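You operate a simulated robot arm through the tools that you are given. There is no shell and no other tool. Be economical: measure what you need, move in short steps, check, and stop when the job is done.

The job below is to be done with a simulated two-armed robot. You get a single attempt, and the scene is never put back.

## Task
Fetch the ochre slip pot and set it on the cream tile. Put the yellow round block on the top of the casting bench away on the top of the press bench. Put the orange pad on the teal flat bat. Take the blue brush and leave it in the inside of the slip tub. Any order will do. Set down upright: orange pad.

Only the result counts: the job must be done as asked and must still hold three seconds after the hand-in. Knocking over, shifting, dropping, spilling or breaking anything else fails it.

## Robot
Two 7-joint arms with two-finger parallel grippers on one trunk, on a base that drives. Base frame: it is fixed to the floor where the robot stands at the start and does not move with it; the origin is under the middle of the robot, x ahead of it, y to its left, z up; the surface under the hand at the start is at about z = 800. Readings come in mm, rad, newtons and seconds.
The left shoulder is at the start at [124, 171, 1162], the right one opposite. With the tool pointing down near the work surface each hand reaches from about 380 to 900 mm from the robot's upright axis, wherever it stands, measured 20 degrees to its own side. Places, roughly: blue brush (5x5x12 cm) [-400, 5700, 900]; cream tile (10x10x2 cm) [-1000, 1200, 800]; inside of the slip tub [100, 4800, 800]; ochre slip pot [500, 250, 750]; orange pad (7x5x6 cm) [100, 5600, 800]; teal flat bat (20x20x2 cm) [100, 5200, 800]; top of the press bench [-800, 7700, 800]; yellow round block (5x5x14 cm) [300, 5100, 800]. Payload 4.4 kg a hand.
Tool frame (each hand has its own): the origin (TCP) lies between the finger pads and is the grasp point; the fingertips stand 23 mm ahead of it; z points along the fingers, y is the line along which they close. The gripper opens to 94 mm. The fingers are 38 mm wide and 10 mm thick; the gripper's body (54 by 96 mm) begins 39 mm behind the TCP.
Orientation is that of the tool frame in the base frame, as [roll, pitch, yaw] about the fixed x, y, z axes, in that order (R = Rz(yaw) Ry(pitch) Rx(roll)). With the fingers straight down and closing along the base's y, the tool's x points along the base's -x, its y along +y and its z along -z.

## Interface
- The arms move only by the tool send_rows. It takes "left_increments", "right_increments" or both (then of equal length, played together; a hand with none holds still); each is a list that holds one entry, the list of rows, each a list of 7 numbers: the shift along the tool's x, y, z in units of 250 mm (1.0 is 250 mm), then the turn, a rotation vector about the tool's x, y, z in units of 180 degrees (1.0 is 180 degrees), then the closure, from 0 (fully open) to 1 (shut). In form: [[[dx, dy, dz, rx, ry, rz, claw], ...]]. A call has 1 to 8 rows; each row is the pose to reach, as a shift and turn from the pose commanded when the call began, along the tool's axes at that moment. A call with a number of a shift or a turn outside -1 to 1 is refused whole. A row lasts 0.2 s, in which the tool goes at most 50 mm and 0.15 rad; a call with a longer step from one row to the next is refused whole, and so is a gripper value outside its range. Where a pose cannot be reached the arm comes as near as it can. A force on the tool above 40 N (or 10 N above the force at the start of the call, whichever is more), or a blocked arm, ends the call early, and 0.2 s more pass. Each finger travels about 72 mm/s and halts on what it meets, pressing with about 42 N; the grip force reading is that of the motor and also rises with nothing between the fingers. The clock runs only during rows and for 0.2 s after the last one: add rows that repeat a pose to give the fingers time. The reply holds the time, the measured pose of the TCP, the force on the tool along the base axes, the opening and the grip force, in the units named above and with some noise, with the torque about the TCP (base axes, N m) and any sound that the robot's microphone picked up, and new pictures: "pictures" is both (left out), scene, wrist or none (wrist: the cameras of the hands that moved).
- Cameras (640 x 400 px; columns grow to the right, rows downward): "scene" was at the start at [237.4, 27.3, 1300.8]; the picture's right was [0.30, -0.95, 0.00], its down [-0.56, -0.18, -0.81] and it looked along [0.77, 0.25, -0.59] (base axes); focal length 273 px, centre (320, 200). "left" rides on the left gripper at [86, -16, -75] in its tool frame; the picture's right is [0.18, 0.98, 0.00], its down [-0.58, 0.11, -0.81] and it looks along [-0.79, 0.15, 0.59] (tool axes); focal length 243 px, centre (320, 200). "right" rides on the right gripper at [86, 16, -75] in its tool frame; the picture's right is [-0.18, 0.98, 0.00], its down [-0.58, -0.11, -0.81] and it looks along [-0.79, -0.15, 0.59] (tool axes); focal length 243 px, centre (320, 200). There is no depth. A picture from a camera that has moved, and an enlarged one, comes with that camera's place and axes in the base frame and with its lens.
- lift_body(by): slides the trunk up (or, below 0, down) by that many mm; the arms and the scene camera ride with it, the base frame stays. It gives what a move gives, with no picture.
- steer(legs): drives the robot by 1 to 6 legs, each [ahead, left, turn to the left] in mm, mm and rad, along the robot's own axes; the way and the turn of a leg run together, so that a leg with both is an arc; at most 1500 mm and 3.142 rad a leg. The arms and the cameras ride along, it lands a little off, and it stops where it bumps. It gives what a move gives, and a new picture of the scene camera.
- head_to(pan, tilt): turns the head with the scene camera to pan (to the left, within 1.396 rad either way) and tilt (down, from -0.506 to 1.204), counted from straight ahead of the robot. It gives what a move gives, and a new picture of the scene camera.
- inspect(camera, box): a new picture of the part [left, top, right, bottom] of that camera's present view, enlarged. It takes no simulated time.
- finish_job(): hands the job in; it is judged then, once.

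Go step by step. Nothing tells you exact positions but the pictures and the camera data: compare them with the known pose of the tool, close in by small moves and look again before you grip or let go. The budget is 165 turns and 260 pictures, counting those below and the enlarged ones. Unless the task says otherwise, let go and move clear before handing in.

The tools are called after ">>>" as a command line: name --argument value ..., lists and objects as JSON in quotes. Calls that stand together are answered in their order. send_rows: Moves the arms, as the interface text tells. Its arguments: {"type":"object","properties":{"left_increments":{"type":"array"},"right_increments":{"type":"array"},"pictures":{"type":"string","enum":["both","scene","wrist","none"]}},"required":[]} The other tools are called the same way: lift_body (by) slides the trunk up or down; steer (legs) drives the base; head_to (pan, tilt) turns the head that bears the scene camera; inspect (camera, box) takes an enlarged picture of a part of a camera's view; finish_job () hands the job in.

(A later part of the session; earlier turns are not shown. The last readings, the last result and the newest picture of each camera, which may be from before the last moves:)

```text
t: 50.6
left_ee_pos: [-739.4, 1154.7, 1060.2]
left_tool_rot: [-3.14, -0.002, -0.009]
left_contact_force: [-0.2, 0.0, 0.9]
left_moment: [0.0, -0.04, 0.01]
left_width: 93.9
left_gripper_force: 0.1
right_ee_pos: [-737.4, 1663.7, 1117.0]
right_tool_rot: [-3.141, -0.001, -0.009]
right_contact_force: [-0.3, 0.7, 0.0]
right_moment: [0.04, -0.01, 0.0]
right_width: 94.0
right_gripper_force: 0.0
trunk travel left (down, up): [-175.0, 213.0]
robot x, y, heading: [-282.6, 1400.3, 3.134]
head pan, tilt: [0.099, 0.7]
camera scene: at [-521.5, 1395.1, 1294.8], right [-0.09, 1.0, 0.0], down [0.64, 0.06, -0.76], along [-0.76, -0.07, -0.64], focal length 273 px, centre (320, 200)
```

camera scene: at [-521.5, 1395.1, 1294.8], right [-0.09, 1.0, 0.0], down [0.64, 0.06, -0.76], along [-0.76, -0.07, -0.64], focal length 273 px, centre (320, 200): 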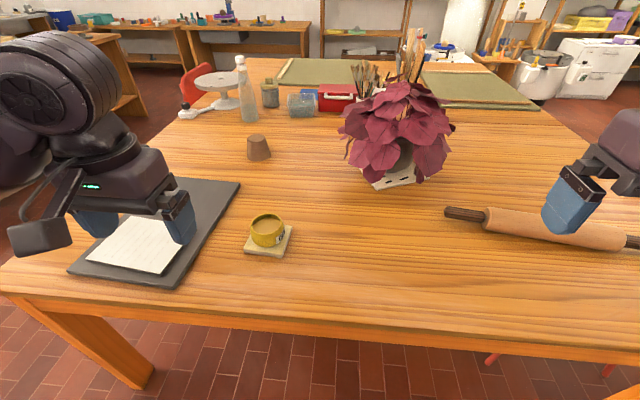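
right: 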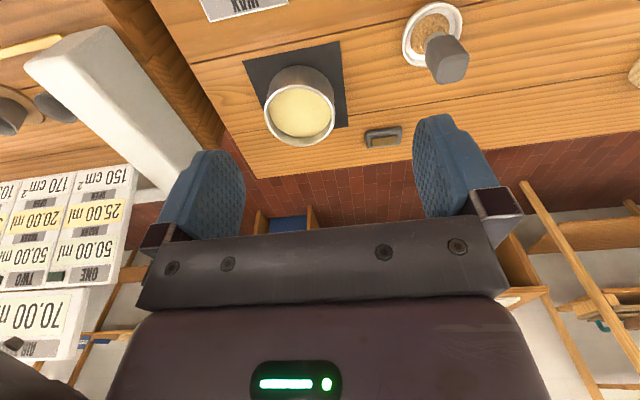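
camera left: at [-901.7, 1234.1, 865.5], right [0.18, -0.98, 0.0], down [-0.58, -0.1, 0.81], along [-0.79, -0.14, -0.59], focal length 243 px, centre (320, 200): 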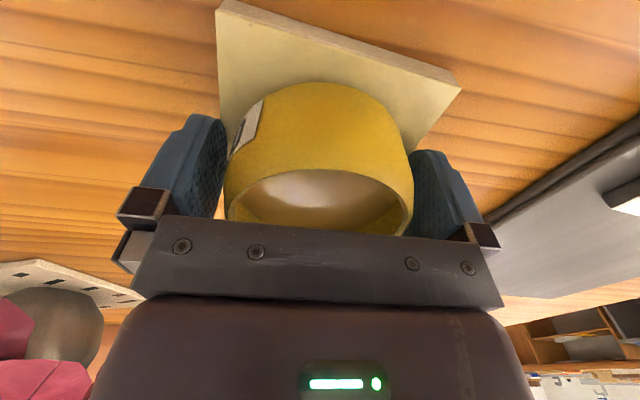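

The pot stands on the tile. Now I'll back off, turn to face +y and drive towards the casting bench.

>>> steer --legs '[[-180, 0, 0], [0, 0, -1.565], [1200, 0, 0]]'

>>> head_to --pan 0.0 --tilt 0.3

```text
t: 61.6
left_ee_pos: [-359.7, 3044.6, 1059.8]
left_tool_rot: [-3.141, 0.0, -1.563]
left_contact_force: [0.7, 0.2, -0.5]
left_moment: [-0.02, 0.01, -0.01]
left_width: 94.0
left_gripper_force: 0.0
right_ee_pos: [145.9, 3049.1, 1118.0]
right_tool_rot: [-3.141, 0.0, -1.562]
right_contact_force: [0.4, 0.6, -0.3]
right_moment: [-0.01, 0.03, 0.02]
right_width: 93.8
right_gripper_force: 0.0
trunk travel left (down, up): [-175.0, 213.0]
robot x, y, heading: [-107.3, 2591.4, 1.585]
head pan, tilt: [0.099, 0.7]
camera scene: at [-116.1, 2831.1, 1295.1], right [0.99, 0.11, 0.0], down [0.07, -0.64, -0.76], along [-0.08, 0.76, -0.64], focal length 273 px, centre (320, 200)
```

scene: 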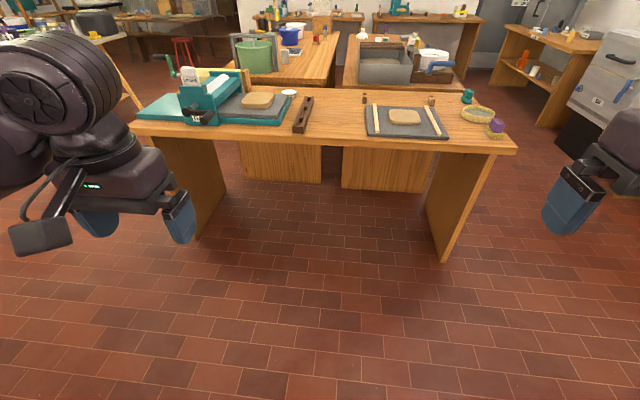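

```text
t: 62.4
left_ee_pos: [-360.2, 3043.1, 1059.9]
left_tool_rot: [-3.141, 0.0, -1.562]
left_contact_force: [-0.9, 0.1, -1.0]
left_moment: [-0.02, -0.02, 0.0]
left_width: 94.2
left_gripper_force: 0.0
right_ee_pos: [148.0, 3049.3, 1116.5]
right_tool_rot: [3.14, 0.001, -1.563]
right_contact_force: [0.3, -0.1, -0.7]
right_moment: [0.01, 0.0, -0.02]
right_width: 93.9
right_gripper_force: 0.0
trunk travel left (down, up): [-175.0, 213.0]
robot x, y, heading: [-105.5, 2593.8, 1.579]
head pan, tilt: [0.0, 0.3]
camera scene: at [-107.8, 2839.9, 1331.2], right [1.0, 0.01, 0.0], down [0.0, -0.3, -0.95], along [-0.01, 0.95, -0.3], focal length 273 px, centre (320, 200)
```

scene: 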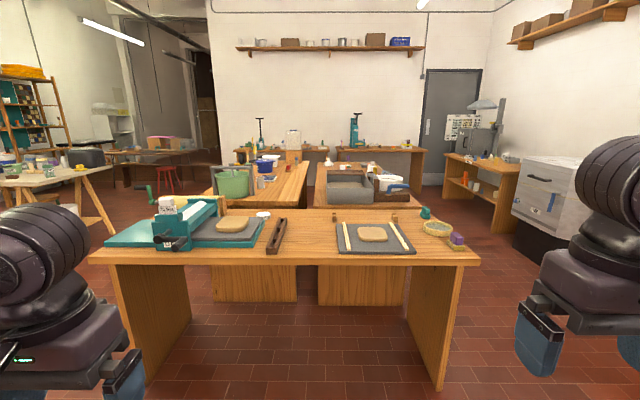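

Behind the front bench, two benches run along +y: the right one (x≈-150..400) should be the casting bench, reachable from the aisle on its right. I'll drive around to the right side.

>>> steer --legs '[[0, -1080, 0], [1400, 0, 0]]'

>>> head_to --pan 0.6 --tilt 0.4

```text
t: 78.7
left_ee_pos: [703.7, 4456.7, 1059.3]
left_tool_rot: [-3.141, 0.0, -1.564]
left_contact_force: [-0.1, -0.1, 0.5]
left_moment: [0.03, 0.0, -0.04]
left_width: 94.3
left_gripper_force: 0.0
right_ee_pos: [1209.0, 4460.9, 1117.7]
right_tool_rot: [3.141, -0.001, -1.565]
right_contact_force: [-0.2, 0.7, 0.1]
right_moment: [0.01, 0.0, 0.03]
right_width: 94.1
right_gripper_force: 0.1
trunk travel left (down, up): [-175.0, 213.0]
robot x, y, heading: [949.7, 4003.7, 1.573]
head pan, tilt: [0.0, 0.3]
camera scene: at [953.4, 4252.1, 1331.2], right [1.0, 0.01, 0.0], down [0.0, -0.3, -0.96], along [-0.01, 0.96, -0.3], focal length 273 px, centre (320, 200)
```

scene: 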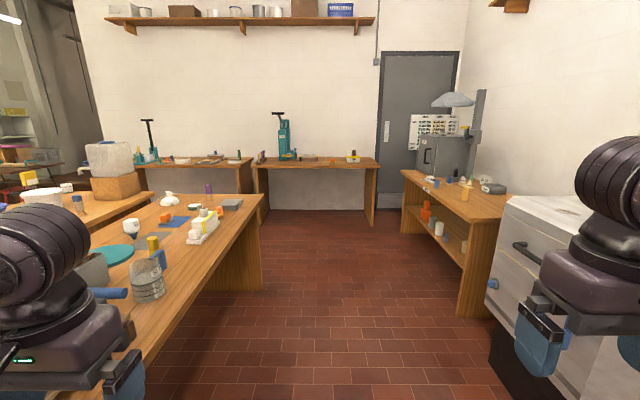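

```text
t: 79.7
left_ee_pos: [702.5, 4455.5, 1058.6]
left_tool_rot: [3.141, -0.001, -1.564]
left_contact_force: [0.0, 0.2, -0.7]
left_moment: [-0.04, 0.0, -0.02]
left_width: 94.0
left_gripper_force: 0.1
right_ee_pos: [1209.4, 4461.4, 1118.2]
right_tool_rot: [-3.141, 0.0, -1.566]
right_contact_force: [-0.2, -0.1, 0.2]
right_moment: [0.0, 0.04, -0.02]
right_width: 94.0
right_gripper_force: 0.0
trunk travel left (down, up): [-175.0, 213.0]
robot x, y, heading: [953.4, 4004.6, 1.58]
head pan, tilt: [0.6, 0.4]
camera scene: at [901.3, 4234.8, 1322.0], right [0.82, 0.57, 0.0], down [0.22, -0.32, -0.92], along [-0.52, 0.76, -0.39], focal length 273 px, centre (320, 200)
```

scene: 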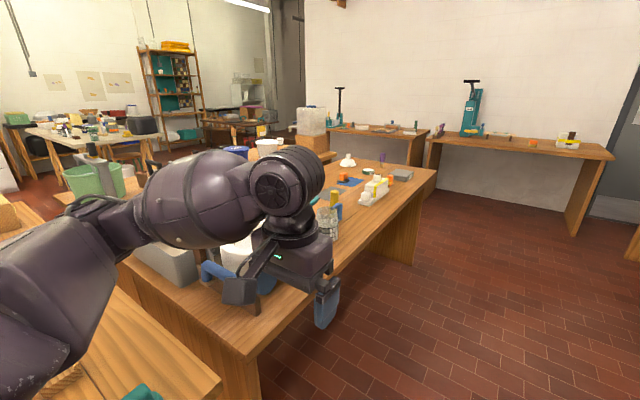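

I can make out the yellow block (~[314,5180]), the teal bat (~[130,5200]) and the orange pad (~[150,5550]) on the casting bench. I'll drive up alongside and turn left to face it.

>>> steer --legs '[[1330, 0, 0], [0, 0, 1.565]]'

>>> head_to --pan 0.0 --tilt 0.6

```text
t: 90.1
left_ee_pos: [493.9, 5092.6, 1058.9]
left_tool_rot: [3.141, 0.0, -0.035]
left_contact_force: [0.4, -0.7, 0.4]
left_moment: [-0.02, -0.01, 0.03]
left_width: 94.1
left_gripper_force: 0.0
right_ee_pos: [508.9, 5599.8, 1117.4]
right_tool_rot: [-3.14, 0.0, -0.035]
right_contact_force: [-0.3, -0.2, -0.4]
right_moment: [-0.02, -0.01, -0.02]
right_width: 93.8
right_gripper_force: 0.1
trunk travel left (down, up): [-175.0, 213.0]
robot x, y, heading: [953.1, 5324.5, 3.104]
head pan, tilt: [0.6, 0.4]
camera scene: at [724.6, 5282.5, 1322.0], right [-0.54, 0.84, 0.0], down [0.33, 0.21, -0.92], along [-0.78, -0.49, -0.39], focal length 273 px, centre (320, 200)
```

scene: 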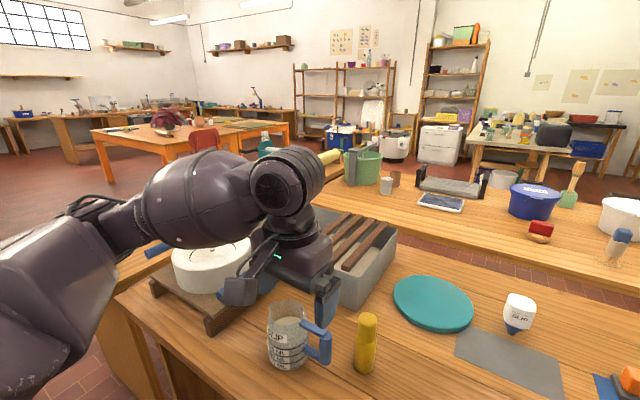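

```text
t: 91.1
left_ee_pos: [494.7, 5093.8, 1058.8]
left_tool_rot: [3.141, 0.001, -0.034]
left_contact_force: [-1.0, -0.5, 0.2]
left_moment: [0.01, -0.03, 0.01]
left_width: 94.0
left_gripper_force: 0.1
right_ee_pos: [508.5, 5600.8, 1117.9]
right_tool_rot: [-3.141, 0.0, -0.033]
right_contact_force: [-0.1, -0.7, 0.0]
right_moment: [-0.02, -0.01, 0.02]
right_width: 94.1
right_gripper_force: 0.1
trunk travel left (down, up): [-175.0, 213.0]
robot x, y, heading: [954.6, 5325.6, 3.112]
head pan, tilt: [0.0, 0.6]
camera scene: at [714.4, 5335.3, 1303.8], right [0.03, 1.0, 0.0], down [0.56, -0.02, -0.83], along [-0.82, 0.03, -0.56], focal length 273 px, centre (320, 200)
```

scene: 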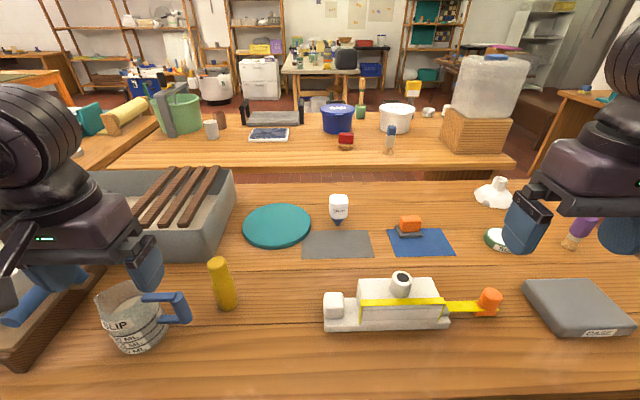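

Now I have a clear view of the casting bench. Enlarging the pad and tub regions for detail.

>>> inspect --camera "scene" --box '[320, 180, 480, 280]'

>>> inspect --camera "scene" --box '[80, 150, 320, 300]'

>>> inspect --camera "scene" --box '[310, 90, 470, 190]'

```text
4.00 times, centred on (400, 230) of scene
camera zoom: at [714.4, 5335.3, 1303.8], right [0.03, 1.0, 0.0], down [0.56, -0.02, -0.83], along [-0.82, 0.03, -0.56], focal length 1094 px, centre (0, 80)
```

zoom: 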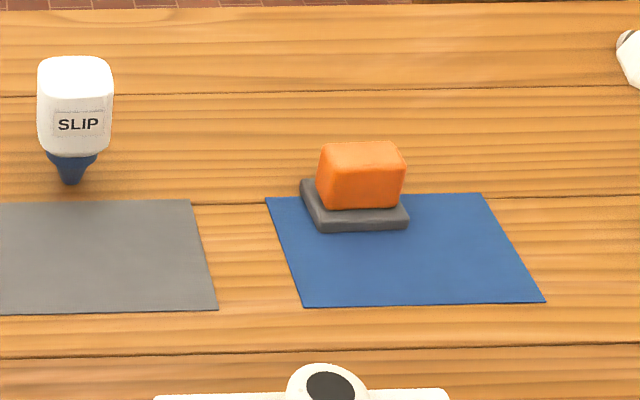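

```text
2.67 times, centred on (200, 225) of scene
camera zoom: at [714.4, 5335.3, 1303.8], right [0.03, 1.0, 0.0], down [0.56, -0.02, -0.83], along [-0.82, 0.03, -0.56], focal length 729 px, centre (640, 133)
```

zoom: 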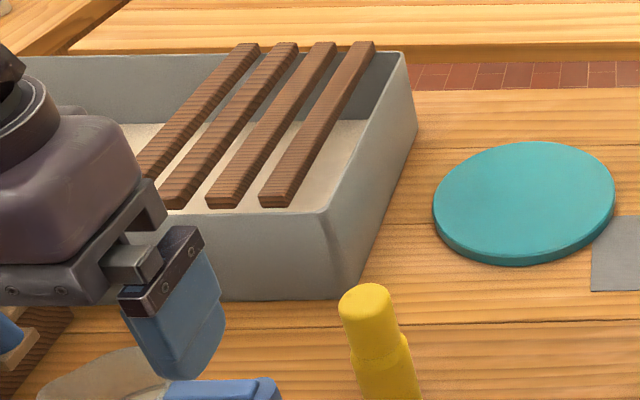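

```text
4.00 times, centred on (390, 140) of scene
camera zoom: at [714.4, 5335.3, 1303.8], right [0.03, 1.0, 0.0], down [0.56, -0.02, -0.83], along [-0.82, 0.03, -0.56], focal length 1094 px, centre (40, 440)
```

zoom: 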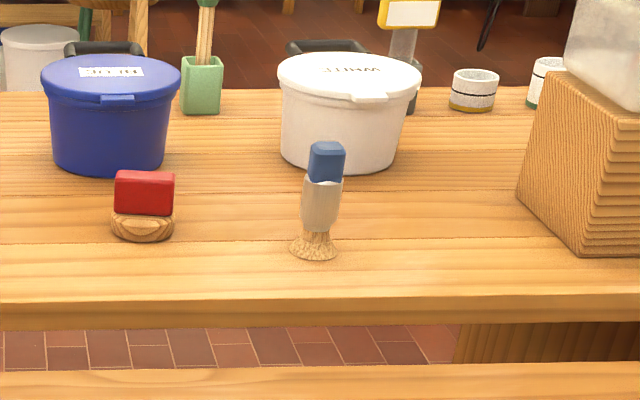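

The pad is a grey foot with an orange grip, at about [119, 5615]. The reach is long, so I'll look straight down to see how much closer the base can get to the bench edge.

>>> head_to --pan 0.0 --tilt 1.2

```text
t: 92.1
left_ee_pos: [493.3, 5093.6, 1058.6]
left_tool_rot: [-3.141, 0.0, -0.034]
left_contact_force: [0.1, -0.4, -0.8]
left_moment: [0.03, -0.06, -0.02]
left_width: 94.2
left_gripper_force: 0.1
right_ee_pos: [510.0, 5601.0, 1116.8]
right_tool_rot: [3.142, 0.0, -0.035]
right_contact_force: [-0.2, -0.1, -0.7]
right_moment: [-0.03, -0.01, 0.0]
right_width: 94.0
right_gripper_force: 0.1
trunk travel left (down, up): [-175.0, 213.0]
robot x, y, heading: [952.7, 5327.1, 3.111]
head pan, tilt: [0.0, 1.201]
camera scene: at [746.8, 5334.3, 1259.2], right [0.03, 1.0, 0.0], down [0.93, -0.03, -0.36], along [-0.36, 0.01, -0.93], focal length 273 px, centre (320, 200)
```

scene: 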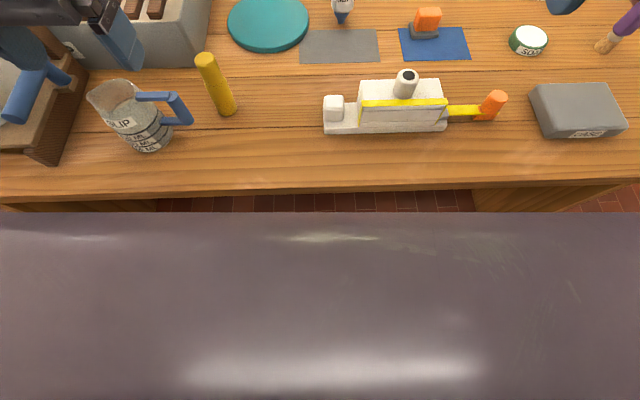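

I'll get a better height estimate using the right wrist camera together with a fresh scene view.

>>> inspect --camera "right" --box '[0, 0, 640, 400]'

>>> inspect --camera "left" --box '[0, 0, 640, 400]'

>>> head_to --pan 0.0 --tilt 0.8

```text
1.00 times, centred on (320, 200) of right (not enlarged: the box is as wide or as high as the picture)
camera zoom: at [593.0, 5581.1, 1193.7], right [-0.22, -0.98, 0.0], down [-0.58, 0.13, 0.81], along [-0.79, 0.18, -0.59], focal length 243 px, centre (320, 200)
```

zoom: 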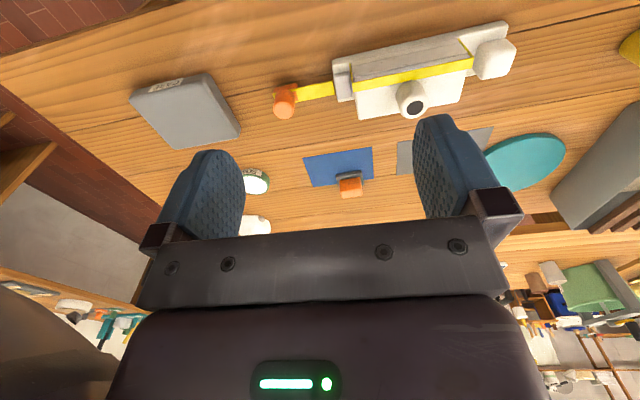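

```text
1.00 times, centred on (320, 200) of left (not enlarged: the box is as wide or as high as the picture)
camera zoom: at [579.6, 5107.1, 1134.6], right [0.15, -0.99, 0.0], down [-0.58, -0.09, 0.81], along [-0.8, -0.12, -0.59], focal length 243 px, centre (320, 200)
```

zoom: 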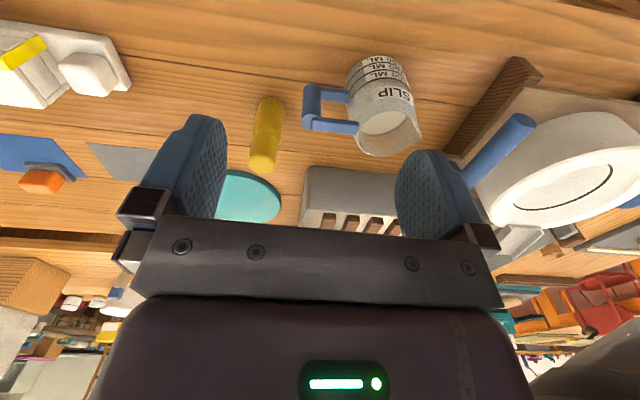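

```text
t: 93.0
left_ee_pos: [493.8, 5092.5, 1059.3]
left_tool_rot: [3.141, 0.0, -0.033]
left_contact_force: [0.7, -0.4, 0.4]
left_moment: [-0.04, 0.02, 0.0]
left_width: 94.1
left_gripper_force: 0.1
right_ee_pos: [509.6, 5600.6, 1117.5]
right_tool_rot: [3.141, -0.001, -0.033]
right_contact_force: [-0.6, -1.0, -0.1]
right_moment: [0.01, 0.0, 0.02]
right_width: 94.2
right_gripper_force: 0.1
trunk travel left (down, up): [-175.0, 213.0]
robot x, y, heading: [953.8, 5327.4, 3.109]
head pan, tilt: [0.0, 0.799]
camera scene: at [722.2, 5335.1, 1286.8], right [0.03, 1.0, 0.0], down [0.72, -0.02, -0.7], along [-0.7, 0.02, -0.72], focal length 273 px, centre (320, 200)
```

scene: 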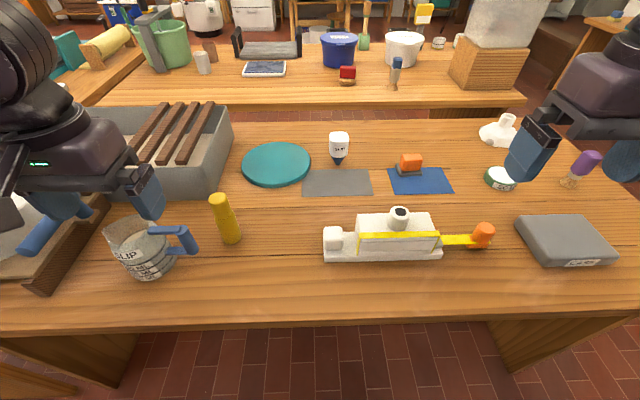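

Combined rays put the pad at about [113, 5614, 805], near the right hand's reach limit. I'll square up the heading and edge forward a little.

>>> steer --legs '[[40, -60, 0.033]]'

>>> send_rows --right_increments '[[[-0.16, 0, 0.08, 0, 0, 0, 0], [-0.32, 0, 0.16, 0, 0, 0, 0], [-0.48, 0, 0.24, 0, 0, 0, 0], [-0.64, 0, 0.32, 0, 0, 0, 0], [-0.8, 0, 0.4, 0, 0, 0, 0], [-0.96, 0, 0.48, 0, 0, 0, 0], [-0.96, 0, 0.48, 0, 0, 0, 0]]]' --pictures "both"

```text
t: 94.2
left_ee_pos: [459.6, 5139.9, 1059.5]
left_tool_rot: [-3.139, 0.001, -0.002]
left_contact_force: [-0.2, 0.0, 0.4]
left_moment: [0.0, -0.01, 0.0]
left_width: 94.0
left_gripper_force: 0.1
right_ee_pos: [460.7, 5648.7, 1117.3]
right_tool_rot: [3.142, 0.0, -0.001]
right_contact_force: [0.0, 0.5, 0.3]
right_moment: [0.01, -0.01, 0.01]
right_width: 94.1
right_gripper_force: 0.1
trunk travel left (down, up): [-175.0, 213.0]
robot x, y, heading: [912.9, 5387.4, 3.141]
head pan, tilt: [0.0, 0.799]
camera scene: at [681.7, 5389.5, 1286.8], right [0.0, 1.0, 0.0], down [0.72, 0.0, -0.7], along [-0.7, 0.0, -0.72], focal length 273 px, centre (320, 200)
```

scene: 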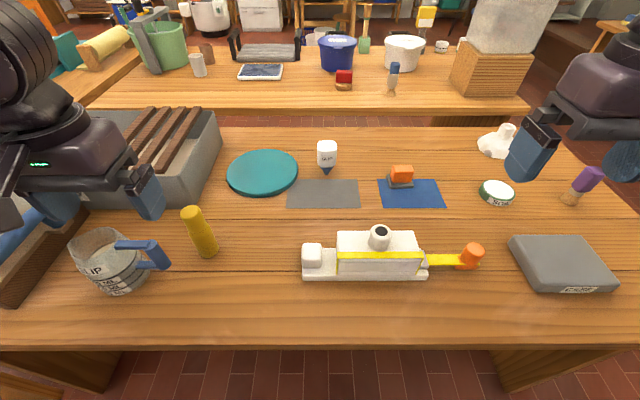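

```text
t: 95.8
left_ee_pos: [460.8, 5139.8, 1060.5]
left_tool_rot: [3.142, 0.003, -0.003]
left_contact_force: [-1.0, 0.3, 0.2]
left_moment: [-0.01, 0.0, 0.0]
left_width: 94.0
left_gripper_force: 0.1
right_ee_pos: [221.6, 5648.1, 998.3]
right_tool_rot: [-3.141, 0.002, -0.002]
right_contact_force: [0.5, -0.4, -0.3]
right_moment: [-0.04, 0.01, 0.01]
right_width: 94.1
right_gripper_force: 0.0
trunk travel left (down, up): [-175.0, 213.0]
robot x, y, heading: [913.1, 5390.8, 3.136]
head pan, tilt: [0.0, 0.799]
camera scene: at [682.7, 5389.1, 1287.2], right [0.0, 1.0, 0.0], down [0.72, 0.0, -0.7], along [-0.7, 0.0, -0.72], focal length 273 px, centre (320, 200)
camera right: at [306.7, 5632.1, 1074.7], right [-0.19, -0.98, 0.0], down [-0.58, 0.11, 0.81], along [-0.79, 0.15, -0.59], focal length 243 px, centre (320, 200)
```

scene: 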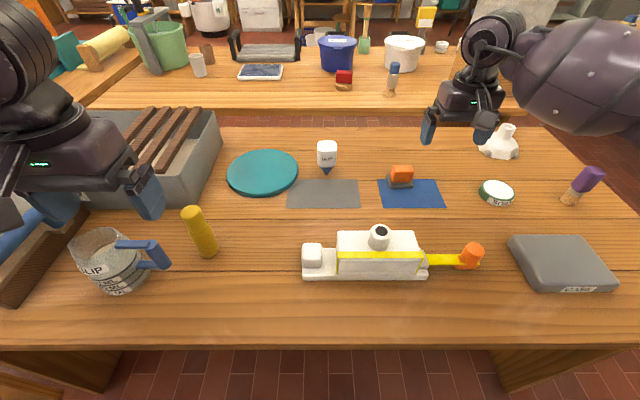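
right: 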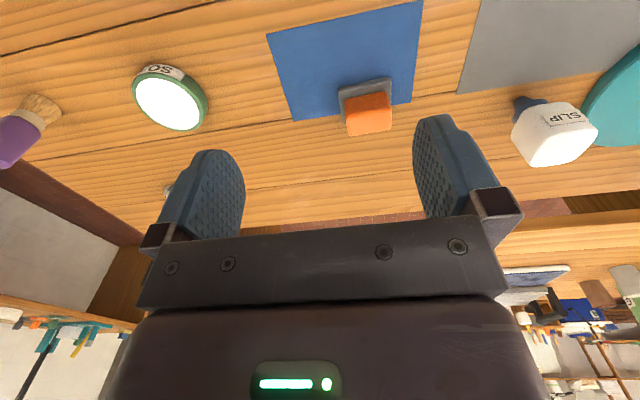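

The pad's grip is at about [119, 5606, 808], aligned with the axes and ~58 mm wide along y. Moving the right hand over it at z≈890.

>>> send_rows --right_increments '[[[-0.1, 0.04, 0.1, 0, 0, 0, 0], [-0.2, 0.08, 0.2, 0, 0, 0, 0], [-0.3, 0.12, 0.3, 0, 0, 0, 0], [-0.41, 0.168, 0.4, 0, 0, 0, 0], [-0.41, 0.168, 0.43, 0, 0, 0, 0], [-0.41, 0.168, 0.43, 0, 0, 0, 0]]]' --pictures "both"

>>> inspect --camera "scene" --box '[320, 120, 480, 220]'

```text
t: 97.2
left_ee_pos: [460.3, 5139.7, 1059.1]
left_tool_rot: [-3.141, 0.0, -0.003]
left_contact_force: [0.1, -0.4, -0.6]
left_moment: [0.0, 0.02, 0.02]
left_width: 93.9
left_gripper_force: 0.0
right_ee_pos: [118.8, 5606.5, 889.4]
right_tool_rot: [3.141, -0.001, -0.001]
right_contact_force: [-0.4, -0.5, -0.3]
right_moment: [0.0, 0.01, -0.03]
right_width: 94.0
right_gripper_force: 0.1
trunk travel left (down, up): [-175.0, 213.0]
robot x, y, heading: [914.1, 5389.2, 3.141]
head pan, tilt: [0.0, 0.799]
camera scene: at [681.9, 5388.7, 1286.9], right [0.0, 1.0, 0.0], down [0.72, 0.0, -0.7], along [-0.7, 0.0, -0.72], focal length 273 px, centre (320, 200)
camera right: at [203.7, 5590.0, 964.9], right [-0.19, -0.98, 0.0], down [-0.58, 0.11, 0.81], along [-0.79, 0.15, -0.59], focal length 243 px, centre (320, 200)
```

scene: 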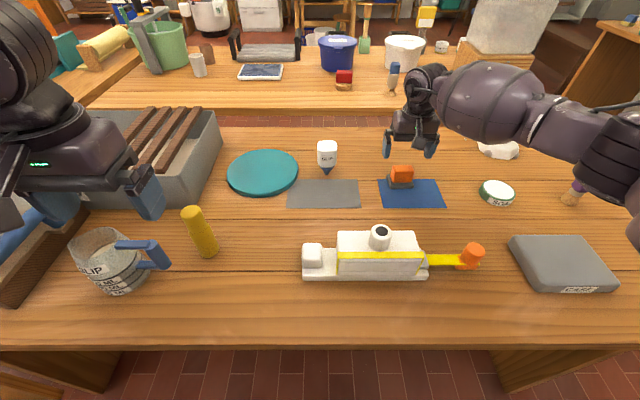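
right: 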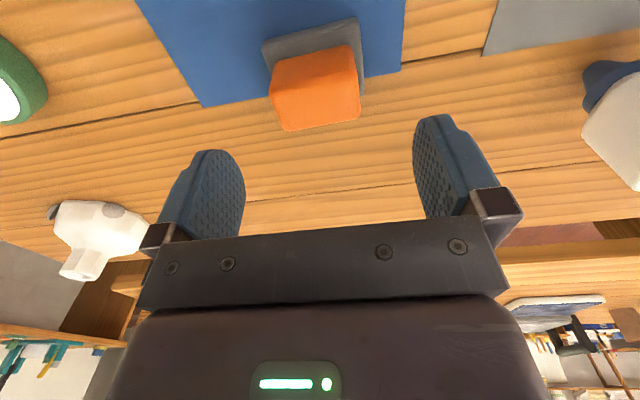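

```text
4.00 times, centred on (400, 170) of scene
camera zoom: at [681.9, 5388.7, 1286.9], right [0.0, 1.0, 0.0], down [0.72, 0.0, -0.7], along [-0.7, 0.0, -0.72], focal length 1094 px, centre (0, 320)
```

zoom: 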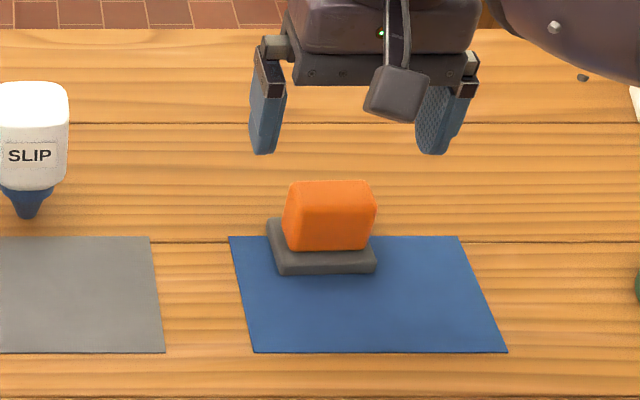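

>>> inspect --camera "right" --box '[240, 10, 400, 150]'

```text
2.86 times, centred on (320, 80) of right
camera zoom: at [203.7, 5590.0, 964.9], right [-0.19, -0.98, 0.0], down [-0.58, 0.11, 0.81], along [-0.79, 0.15, -0.59], focal length 693 px, centre (320, 543)
```

zoom: 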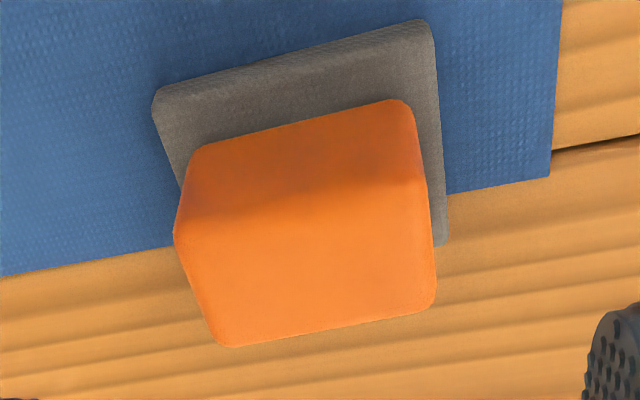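

Top of the pad is at z≈827, centred on [118.5, 5607.7]. Lowering to z≈811 and closing on the orange grip.

>>> send_rows --right_increments '[[[0, -0.004, 0.12, 0, 0, 0, 0], [0, -0.004, 0.24, 0, 0, 0, 0], [0, -0.004, 0.31, 0, 0, 0, 0], [0, -0.004, 0.31, 0, 0, 0, 0]]]' --pictures "wrist"

>>> inspect --camera "scene" --box '[320, 120, 480, 220]'

```text
t: 98.2
left_ee_pos: [460.7, 5139.0, 1059.0]
left_tool_rot: [3.14, 0.0, -0.003]
left_contact_force: [0.5, 0.6, -0.2]
left_moment: [-0.03, -0.01, 0.02]
left_width: 94.1
left_gripper_force: 0.0
right_ee_pos: [118.3, 5607.6, 812.9]
right_tool_rot: [-3.141, -0.001, -0.001]
right_contact_force: [0.3, -0.6, -0.3]
right_moment: [0.0, 0.01, 0.01]
right_width: 93.9
right_gripper_force: 0.0
trunk travel left (down, up): [-175.0, 213.0]
robot x, y, heading: [914.1, 5388.2, 3.14]
head pan, tilt: [0.0, 0.799]
camera right: at [203.7, 5591.2, 889.1], right [-0.19, -0.98, 0.0], down [-0.58, 0.11, 0.81], along [-0.79, 0.15, -0.59], focal length 243 px, centre (320, 200)
```

right: 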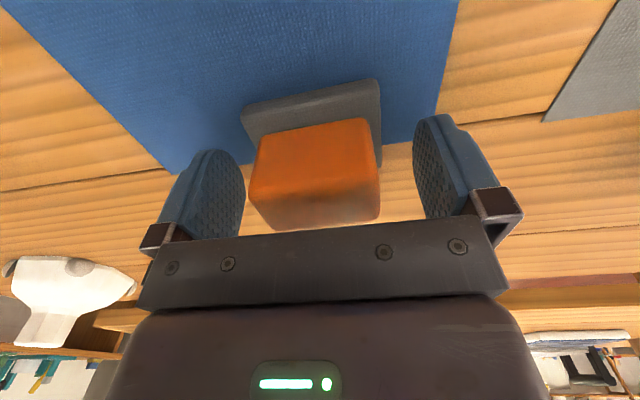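

```text
4.00 times, centred on (400, 170) of scene
camera zoom: at [682.3, 5388.9, 1287.0], right [0.0, 1.0, 0.0], down [0.72, 0.0, -0.7], along [-0.7, 0.0, -0.72], focal length 1094 px, centre (0, 320)
```

zoom: 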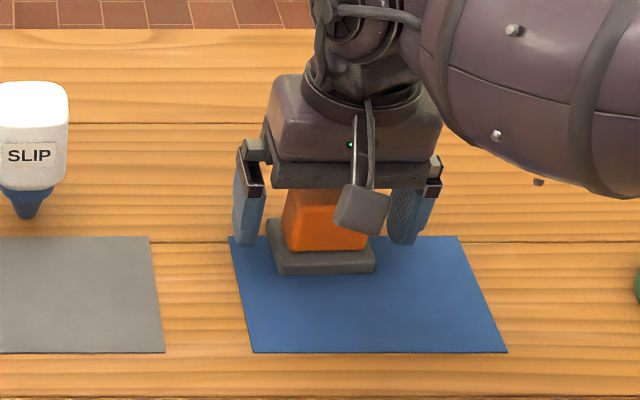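

Centred. Closing and lifting a little.

>>> send_rows --right_increments '[[[0, 0, 0, 0, 0, 0, 0.2], [0, 0, 0, 0, 0, 0, 0.4], [0, 0, 0, 0, 0, 0, 0.6], [0, 0, 0, 0, 0, 0, 0.6], [0, 0, 0, 0, 0, 0, 0.6]]]' --pictures "none"

>>> send_rows --right_increments '[[[0, 0, -0.06, 0, 0, 0, 0.6], [0, 0, -0.16, 0, 0, 0, 0.6], [0, 0, -0.28, 0, 0, 0, 0.6], [0, 0, -0.4, 0, 0, 0, 0.6], [0, 0, -0.4, 0, 0, 0, 0.6]]]' --pictures "both"

```text
t: 99.4
left_ee_pos: [461.4, 5138.6, 1060.6]
left_tool_rot: [-3.141, -0.001, -0.002]
left_contact_force: [0.9, 0.4, 0.4]
left_moment: [0.0, -0.01, 0.0]
left_width: 94.1
left_gripper_force: 0.1
right_ee_pos: [118.6, 5607.2, 813.2]
right_tool_rot: [-3.14, 0.0, -0.001]
right_contact_force: [-0.4, 0.3, 0.2]
right_moment: [0.04, 0.02, 0.01]
right_width: 64.0
right_gripper_force: 41.8
trunk travel left (down, up): [-175.0, 213.0]
robot x, y, heading: [911.3, 5384.1, 3.139]
head pan, tilt: [0.0, 0.799]
```

```text
t: 100.6
left_ee_pos: [460.3, 5140.0, 1058.2]
left_tool_rot: [-3.141, 0.001, -0.001]
left_contact_force: [-0.1, 0.2, 0.5]
left_moment: [-0.01, -0.01, 0.0]
left_width: 94.0
left_gripper_force: 0.2
right_ee_pos: [116.3, 5607.4, 912.5]
right_tool_rot: [-3.141, 0.001, -0.002]
right_contact_force: [-0.3, -0.9, 0.0]
right_moment: [0.0, -0.02, 0.02]
right_width: 63.9
right_gripper_force: 41.8
trunk travel left (down, up): [-175.0, 213.0]
robot x, y, heading: [915.0, 5384.9, 3.146]
head pan, tilt: [0.0, 0.799]
camera scene: at [681.4, 5389.0, 1286.6], right [0.0, 1.0, 0.0], down [0.72, 0.0, -0.7], along [-0.7, 0.0, -0.72], focal length 273 px, centre (320, 200)
camera right: at [201.7, 5591.6, 988.4], right [-0.19, -0.98, 0.0], down [-0.58, 0.11, 0.81], along [-0.79, 0.15, -0.59], focal length 243 px, centre (320, 200)
```

scene: 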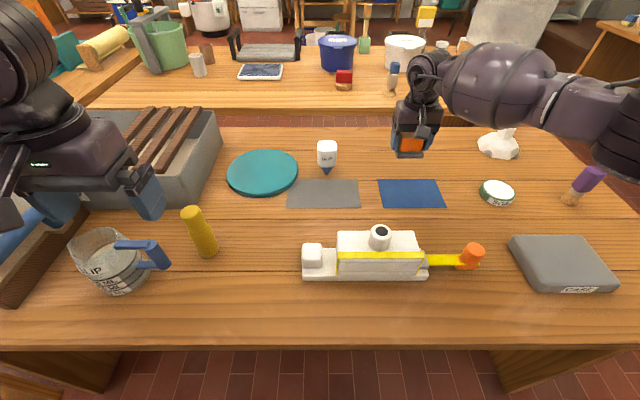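
right: 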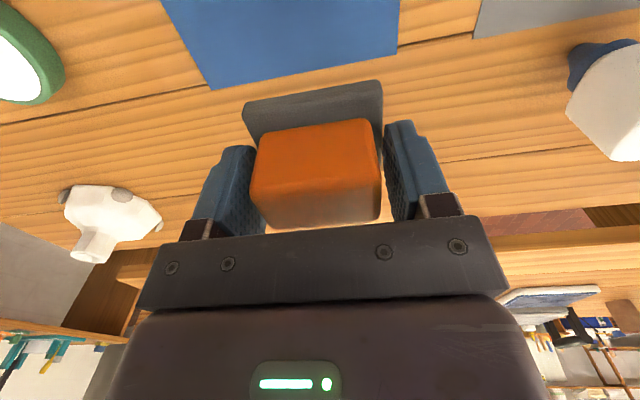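

The pad is lifted. The bat's centre is near [89, 5228], so I'll raise the pad and shift the robot left so the right hand can reach it.

>>> send_rows --right_increments '[[[0.1, 0, -0.15, 0, 0, 0, 0.6], [0.2, 0, -0.3, 0, 0, 0, 0.6], [0.3, 0, -0.45, 0, 0, 0, 0.6], [0.3, 0, -0.45, 0, 0, 0, 0.6]]]' --pictures "none"

>>> steer --legs '[[0, 370, 0]]'

```text
t: 101.6
left_ee_pos: [460.9, 5140.2, 1059.0]
left_tool_rot: [-3.141, -0.003, -0.002]
left_contact_force: [-0.1, -0.1, -0.2]
left_moment: [0.0, -0.01, 0.02]
left_width: 94.0
left_gripper_force: 0.0
right_ee_pos: [191.7, 5606.8, 1023.7]
right_tool_rot: [3.141, -0.001, -0.001]
right_contact_force: [0.8, 0.7, -1.0]
right_moment: [0.0, -0.02, -0.01]
right_width: 64.2
right_gripper_force: 41.8
trunk travel left (down, up): [-175.0, 213.0]
robot x, y, heading: [914.8, 5385.5, 3.137]
head pan, tilt: [0.0, 0.799]
```

```text
t: 105.4
left_ee_pos: [458.7, 4772.5, 1059.7]
left_tool_rot: [3.141, 0.0, -0.003]
left_contact_force: [0.0, -0.3, 0.2]
left_moment: [0.0, 0.02, 0.01]
left_width: 93.8
left_gripper_force: 0.0
right_ee_pos: [191.3, 5239.4, 1024.8]
right_tool_rot: [-3.141, 0.0, -0.003]
right_contact_force: [0.5, -0.4, -1.9]
right_moment: [0.01, -0.01, -0.01]
right_width: 63.9
right_gripper_force: 42.4
trunk travel left (down, up): [-175.0, 213.0]
robot x, y, heading: [913.7, 5022.3, 3.142]
head pan, tilt: [0.0, 0.799]
camera scene: at [681.0, 5021.5, 1286.9], right [0.0, 1.0, 0.0], down [0.72, 0.0, -0.7], along [-0.7, 0.0, -0.72], focal length 273 px, centre (320, 200)
```

scene: 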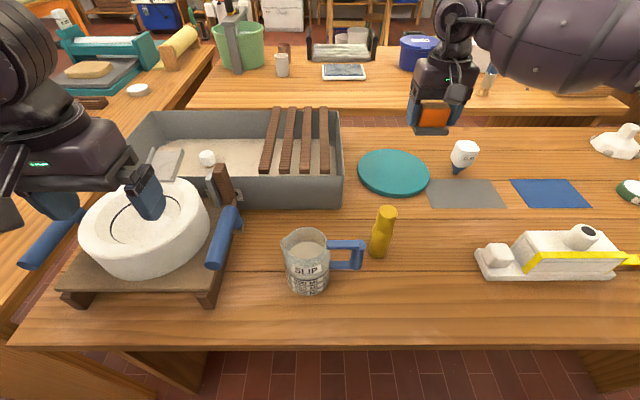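

Bat centre is confirmed at [89, 5228], top at z≈787. Moving the pad over it and lowering to z≈855.

>>> send_rows --right_increments '[[[-0.12, 0.012, 0.1, 0, 0, 0, 0.6], [-0.25, 0.025, 0.2, 0, 0, 0, 0.6], [-0.384, 0.04, 0.3, 0, 0, 0, 0.6], [-0.384, 0.04, 0.45, 0, 0, 0, 0.6], [-0.384, 0.04, 0.6, 0, 0, 0, 0.6], [-0.384, 0.04, 0.68, 0, 0, 0, 0.6], [-0.384, 0.04, 0.68, 0, 0, 0, 0.6]]]' --pictures "both"

>>> inspect --camera "scene" --box '[320, 110, 480, 210]'

```text
t: 107.0
left_ee_pos: [460.1, 4772.5, 1060.0]
left_tool_rot: [3.141, -0.002, -0.003]
left_contact_force: [0.7, 0.1, -0.4]
left_moment: [-0.01, 0.01, 0.02]
left_width: 94.1
left_gripper_force: 0.0
right_ee_pos: [95.3, 5229.4, 853.6]
right_tool_rot: [-3.14, 0.001, -0.004]
right_contact_force: [0.3, 0.2, -1.6]
right_moment: [0.02, -0.01, -0.01]
right_width: 64.2
right_gripper_force: 41.9
trunk travel left (down, up): [-175.0, 213.0]
robot x, y, heading: [912.9, 5022.6, 3.132]
head pan, tilt: [0.0, 0.799]
camera scene: at [681.2, 5021.6, 1287.0], right [0.0, 1.0, 0.0], down [0.72, 0.0, -0.7], along [-0.7, 0.0, -0.72], focal length 273 px, centre (320, 200)
camera right: at [179.9, 5213.0, 930.5], right [-0.19, -0.98, 0.0], down [-0.58, 0.11, 0.81], along [-0.79, 0.15, -0.59], focal length 243 px, centre (320, 200)
```

scene: 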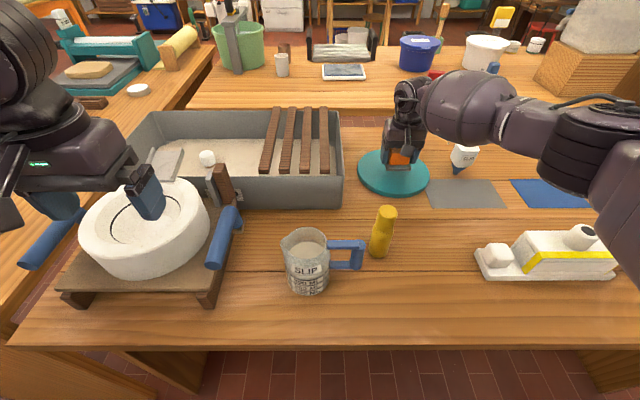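
right: 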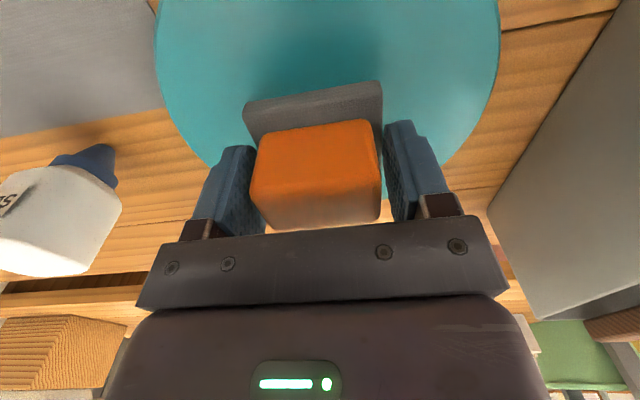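

```text
4.00 times, centred on (400, 160) of scene
camera zoom: at [681.2, 5021.6, 1287.0], right [0.0, 1.0, 0.0], down [0.72, 0.0, -0.7], along [-0.7, 0.0, -0.72], focal length 1094 px, centre (0, 360)
```

zoom: 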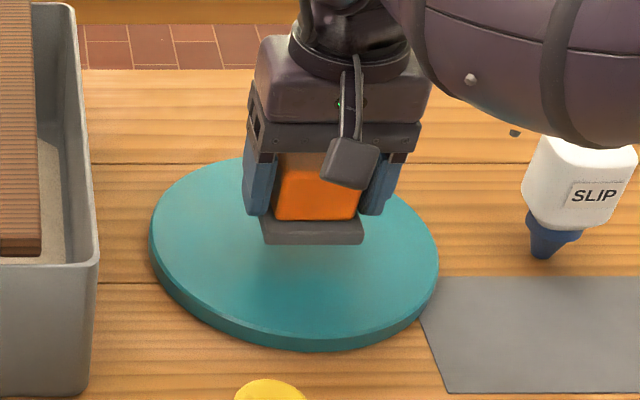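

Well centred. Lowering slowly to contact.

>>> send_rows --right_increments '[[[0, 0, 0.02, 0, 0, 0, 0.6], [0, 0, 0.04, 0, 0, 0, 0.6], [0, 0, 0.06, 0, 0, 0, 0.6], [0, 0, 0.068, 0, 0, 0, 0.6], [0, 0, 0.076, 0, 0, 0, 0.6]]]' --pictures "none"

>>> inspect --camera "scene" --box '[320, 110, 480, 210]'

```text
t: 108.2
left_ee_pos: [459.0, 4772.6, 1059.7]
left_tool_rot: [-3.14, 0.0, -0.005]
left_contact_force: [-0.1, -0.4, -0.4]
left_moment: [0.01, 0.04, 0.06]
left_width: 94.2
left_gripper_force: 0.0
right_ee_pos: [94.9, 5230.8, 834.8]
right_tool_rot: [-3.141, 0.001, -0.005]
right_contact_force: [0.3, -0.4, -0.6]
right_moment: [0.02, -0.02, 0.01]
right_width: 64.1
right_gripper_force: 42.0
trunk travel left (down, up): [-175.0, 213.0]
robot x, y, heading: [915.7, 5016.5, 3.135]
head pan, tilt: [0.0, 0.799]
```

```text
4.00 times, centred on (400, 160) of scene
camera zoom: at [680.9, 5021.7, 1286.9], right [0.0, 1.0, 0.0], down [0.72, 0.0, -0.7], along [-0.7, 0.0, -0.72], focal length 1094 px, centre (0, 360)
```

zoom: 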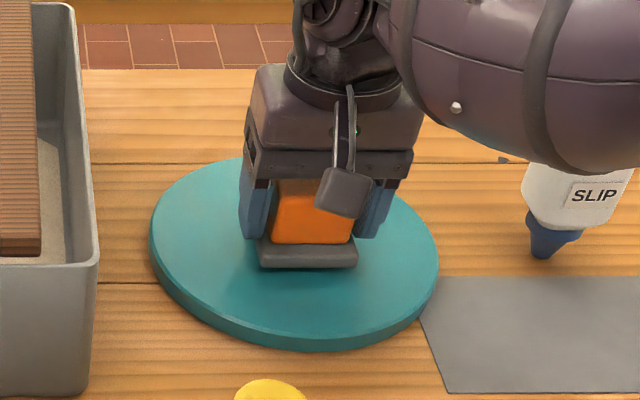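

>>> send_rows --right_increments '[[[0, 0, 0.006, 0, 0, 0, 0.6], [0, 0, 0.012, 0, 0, 0, 0.6], [0, 0, 0.012, 0, 0, 0, 0.6]]]' --pictures "none"

>>> send_rows --right_increments '[[[0, 0, 0.006, 0, 0, 0, 0.6], [0, 0, 0.012, 0, 0, 0, 0.6], [0, 0, 0.012, 0, 0, 0, 0.6]]]' --pictures "none"

```text
t: 109.0
left_ee_pos: [460.0, 4772.5, 1059.7]
left_tool_rot: [-3.141, 0.0, -0.003]
left_contact_force: [-0.1, 0.2, -0.3]
left_moment: [-0.03, -0.03, 0.01]
left_width: 94.2
left_gripper_force: 0.1
right_ee_pos: [96.2, 5230.7, 832.0]
right_tool_rot: [3.141, 0.0, -0.003]
right_contact_force: [0.9, -0.8, -0.7]
right_moment: [-0.03, 0.0, 0.01]
right_width: 64.0
right_gripper_force: 42.1
trunk travel left (down, up): [-175.0, 213.0]
robot x, y, heading: [910.3, 5018.7, 3.135]
head pan, tilt: [0.0, 0.799]
```

```text
t: 109.8
left_ee_pos: [459.6, 4771.8, 1059.5]
left_tool_rot: [-3.141, 0.001, -0.003]
left_contact_force: [0.4, 0.4, 0.2]
left_moment: [0.02, -0.02, -0.03]
left_width: 93.8
left_gripper_force: 0.1
right_ee_pos: [95.1, 5230.1, 828.2]
right_tool_rot: [-3.141, 0.0, -0.003]
right_contact_force: [1.2, -0.1, 1.5]
right_moment: [0.03, 0.0, 0.0]
right_width: 64.0
right_gripper_force: 41.8
trunk travel left (down, up): [-175.0, 213.0]
robot x, y, heading: [915.8, 5019.3, 3.14]
head pan, tilt: [0.0, 0.799]
```

Contact is just beginning (+1.5 N). One more millimetre, then open.

>>> send_rows --right_increments '[[[0, 0, 0.004, 0, 0, 0, 0.6], [0, 0, 0.004, 0, 0, 0, 0.6]]]' --pictures "none"

>>> inspect --camera "scene" --box '[320, 110, 480, 210]'

```text
t: 110.4
left_ee_pos: [460.7, 4773.5, 1060.1]
left_tool_rot: [3.14, 0.002, -0.003]
left_contact_force: [0.8, -1.4, 0.9]
left_moment: [-0.02, -0.02, 0.03]
left_width: 93.8
left_gripper_force: 0.0
right_ee_pos: [94.3, 5229.7, 829.4]
right_tool_rot: [-3.141, -0.001, -0.005]
right_contact_force: [0.9, 0.1, 3.9]
right_moment: [0.08, -0.03, -0.01]
right_width: 64.1
right_gripper_force: 42.6
trunk travel left (down, up): [-175.0, 213.0]
robot x, y, heading: [912.5, 5022.6, 3.135]
head pan, tilt: [0.0, 0.799]
```

```text
4.00 times, centred on (400, 160) of scene
camera zoom: at [681.7, 5021.6, 1287.1], right [0.0, 1.0, 0.0], down [0.72, 0.0, -0.7], along [-0.7, 0.0, -0.72], focal length 1094 px, centre (0, 360)
```

zoom: 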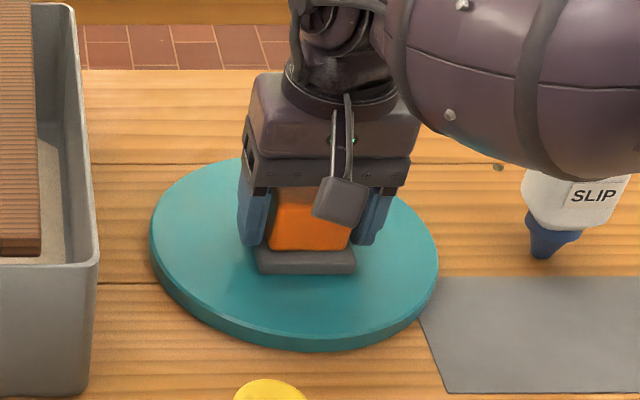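

The pad rests on the bat. Opening and rising straight up.

>>> send_rows --right_increments '[[[0, 0, 0, 0, 0, 0, 0.3], [0, 0, 0, 0, 0, 0, 0.1], [0, 0, 0, 0, 0, 0, 0.0], [0, 0, 0, 0, 0, 0, 0.0], [0, 0, -0.05, 0, 0, 0, 0], [0, 0, -0.18, 0, 0, 0, 0], [0, 0, -0.36, 0, 0, 0, 0], [0, 0, -0.54, 0, 0, 0, 0]]]' --pictures "none"

>>> send_rows --right_increments '[[[0.1, 0, -0.1, 0, 0, 0, 0], [0.25, 0, -0.2, 0, 0, 0, 0], [0.4, 0, -0.3, 0, 0, 0, 0], [0.58, 0, -0.34, 0, 0, 0, 0], [0.76, 0, -0.34, 0, 0, 0, 0], [0.94, 0, -0.34, 0, 0, 0, 0], [0.94, 0, -0.34, 0, 0, 0, 0]]]' --pictures "both"

>>> inspect --camera "scene" --box '[310, 120, 470, 280]'

```text
t: 112.2
left_ee_pos: [461.2, 4772.2, 1060.0]
left_tool_rot: [3.141, 0.002, -0.003]
left_contact_force: [-0.3, 1.0, 0.6]
left_moment: [0.0, 0.01, 0.0]
left_width: 94.1
left_gripper_force: 0.2
right_ee_pos: [95.5, 5229.8, 965.5]
right_tool_rot: [-3.141, 0.0, -0.002]
right_contact_force: [0.6, 0.0, 0.3]
right_moment: [-0.01, -0.02, 0.0]
right_width: 94.1
right_gripper_force: 0.0
trunk travel left (down, up): [-175.0, 213.0]
robot x, y, heading: [914.6, 5020.2, 3.137]
head pan, tilt: [0.0, 0.799]
```

```text
t: 113.8
left_ee_pos: [460.2, 4772.2, 1059.0]
left_tool_rot: [-3.141, -0.001, -0.003]
left_contact_force: [-0.4, -0.9, 0.7]
left_moment: [-0.02, 0.01, 0.04]
left_width: 93.9
left_gripper_force: 0.0
right_ee_pos: [327.9, 5229.5, 1047.4]
right_tool_rot: [-3.141, 0.0, -0.003]
right_contact_force: [-0.1, 0.0, -0.8]
right_moment: [0.03, 0.01, -0.03]
right_width: 93.9
right_gripper_force: 0.0
trunk travel left (down, up): [-175.0, 213.0]
robot x, y, heading: [909.2, 5023.5, 3.136]
head pan, tilt: [0.0, 0.799]
camera scene: at [680.6, 5021.5, 1286.7], right [0.0, 1.0, 0.0], down [0.72, 0.0, -0.7], along [-0.7, 0.0, -0.72], focal length 273 px, centre (320, 200)
camera right: at [413.0, 5212.0, 1123.8], right [-0.19, -0.98, 0.0], down [-0.58, 0.11, 0.81], along [-0.79, 0.15, -0.59], focal length 243 px, centre (320, 200)
```

scene: 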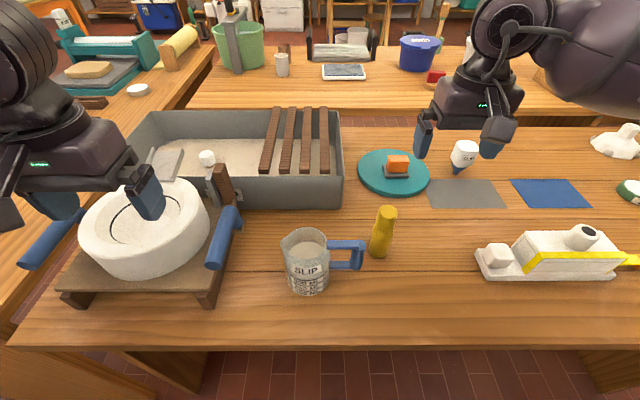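
right: 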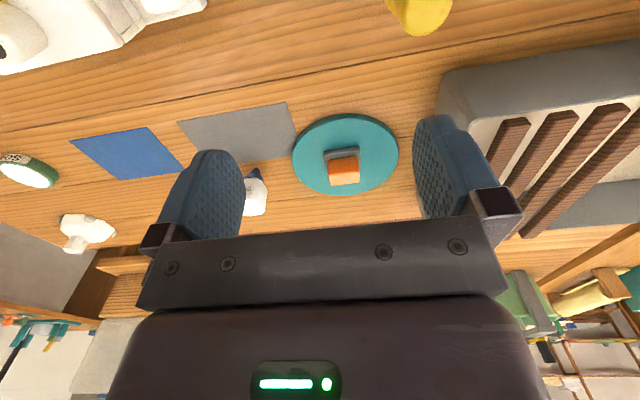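

```text
2.50 times, centred on (390, 200) of scene
camera zoom: at [680.6, 5021.5, 1286.7], right [0.0, 1.0, 0.0], down [0.72, 0.0, -0.7], along [-0.7, 0.0, -0.72], focal length 684 px, centre (145, 200)
```

zoom: 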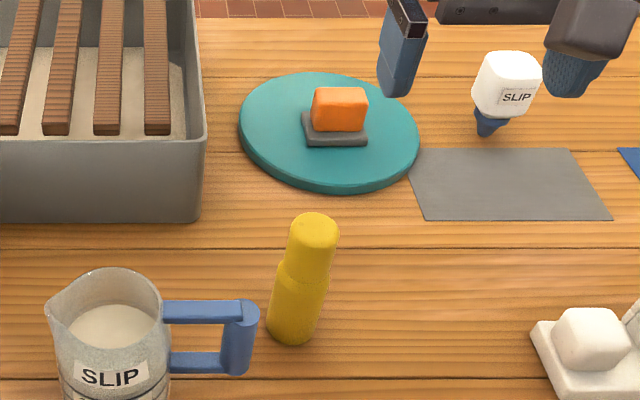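

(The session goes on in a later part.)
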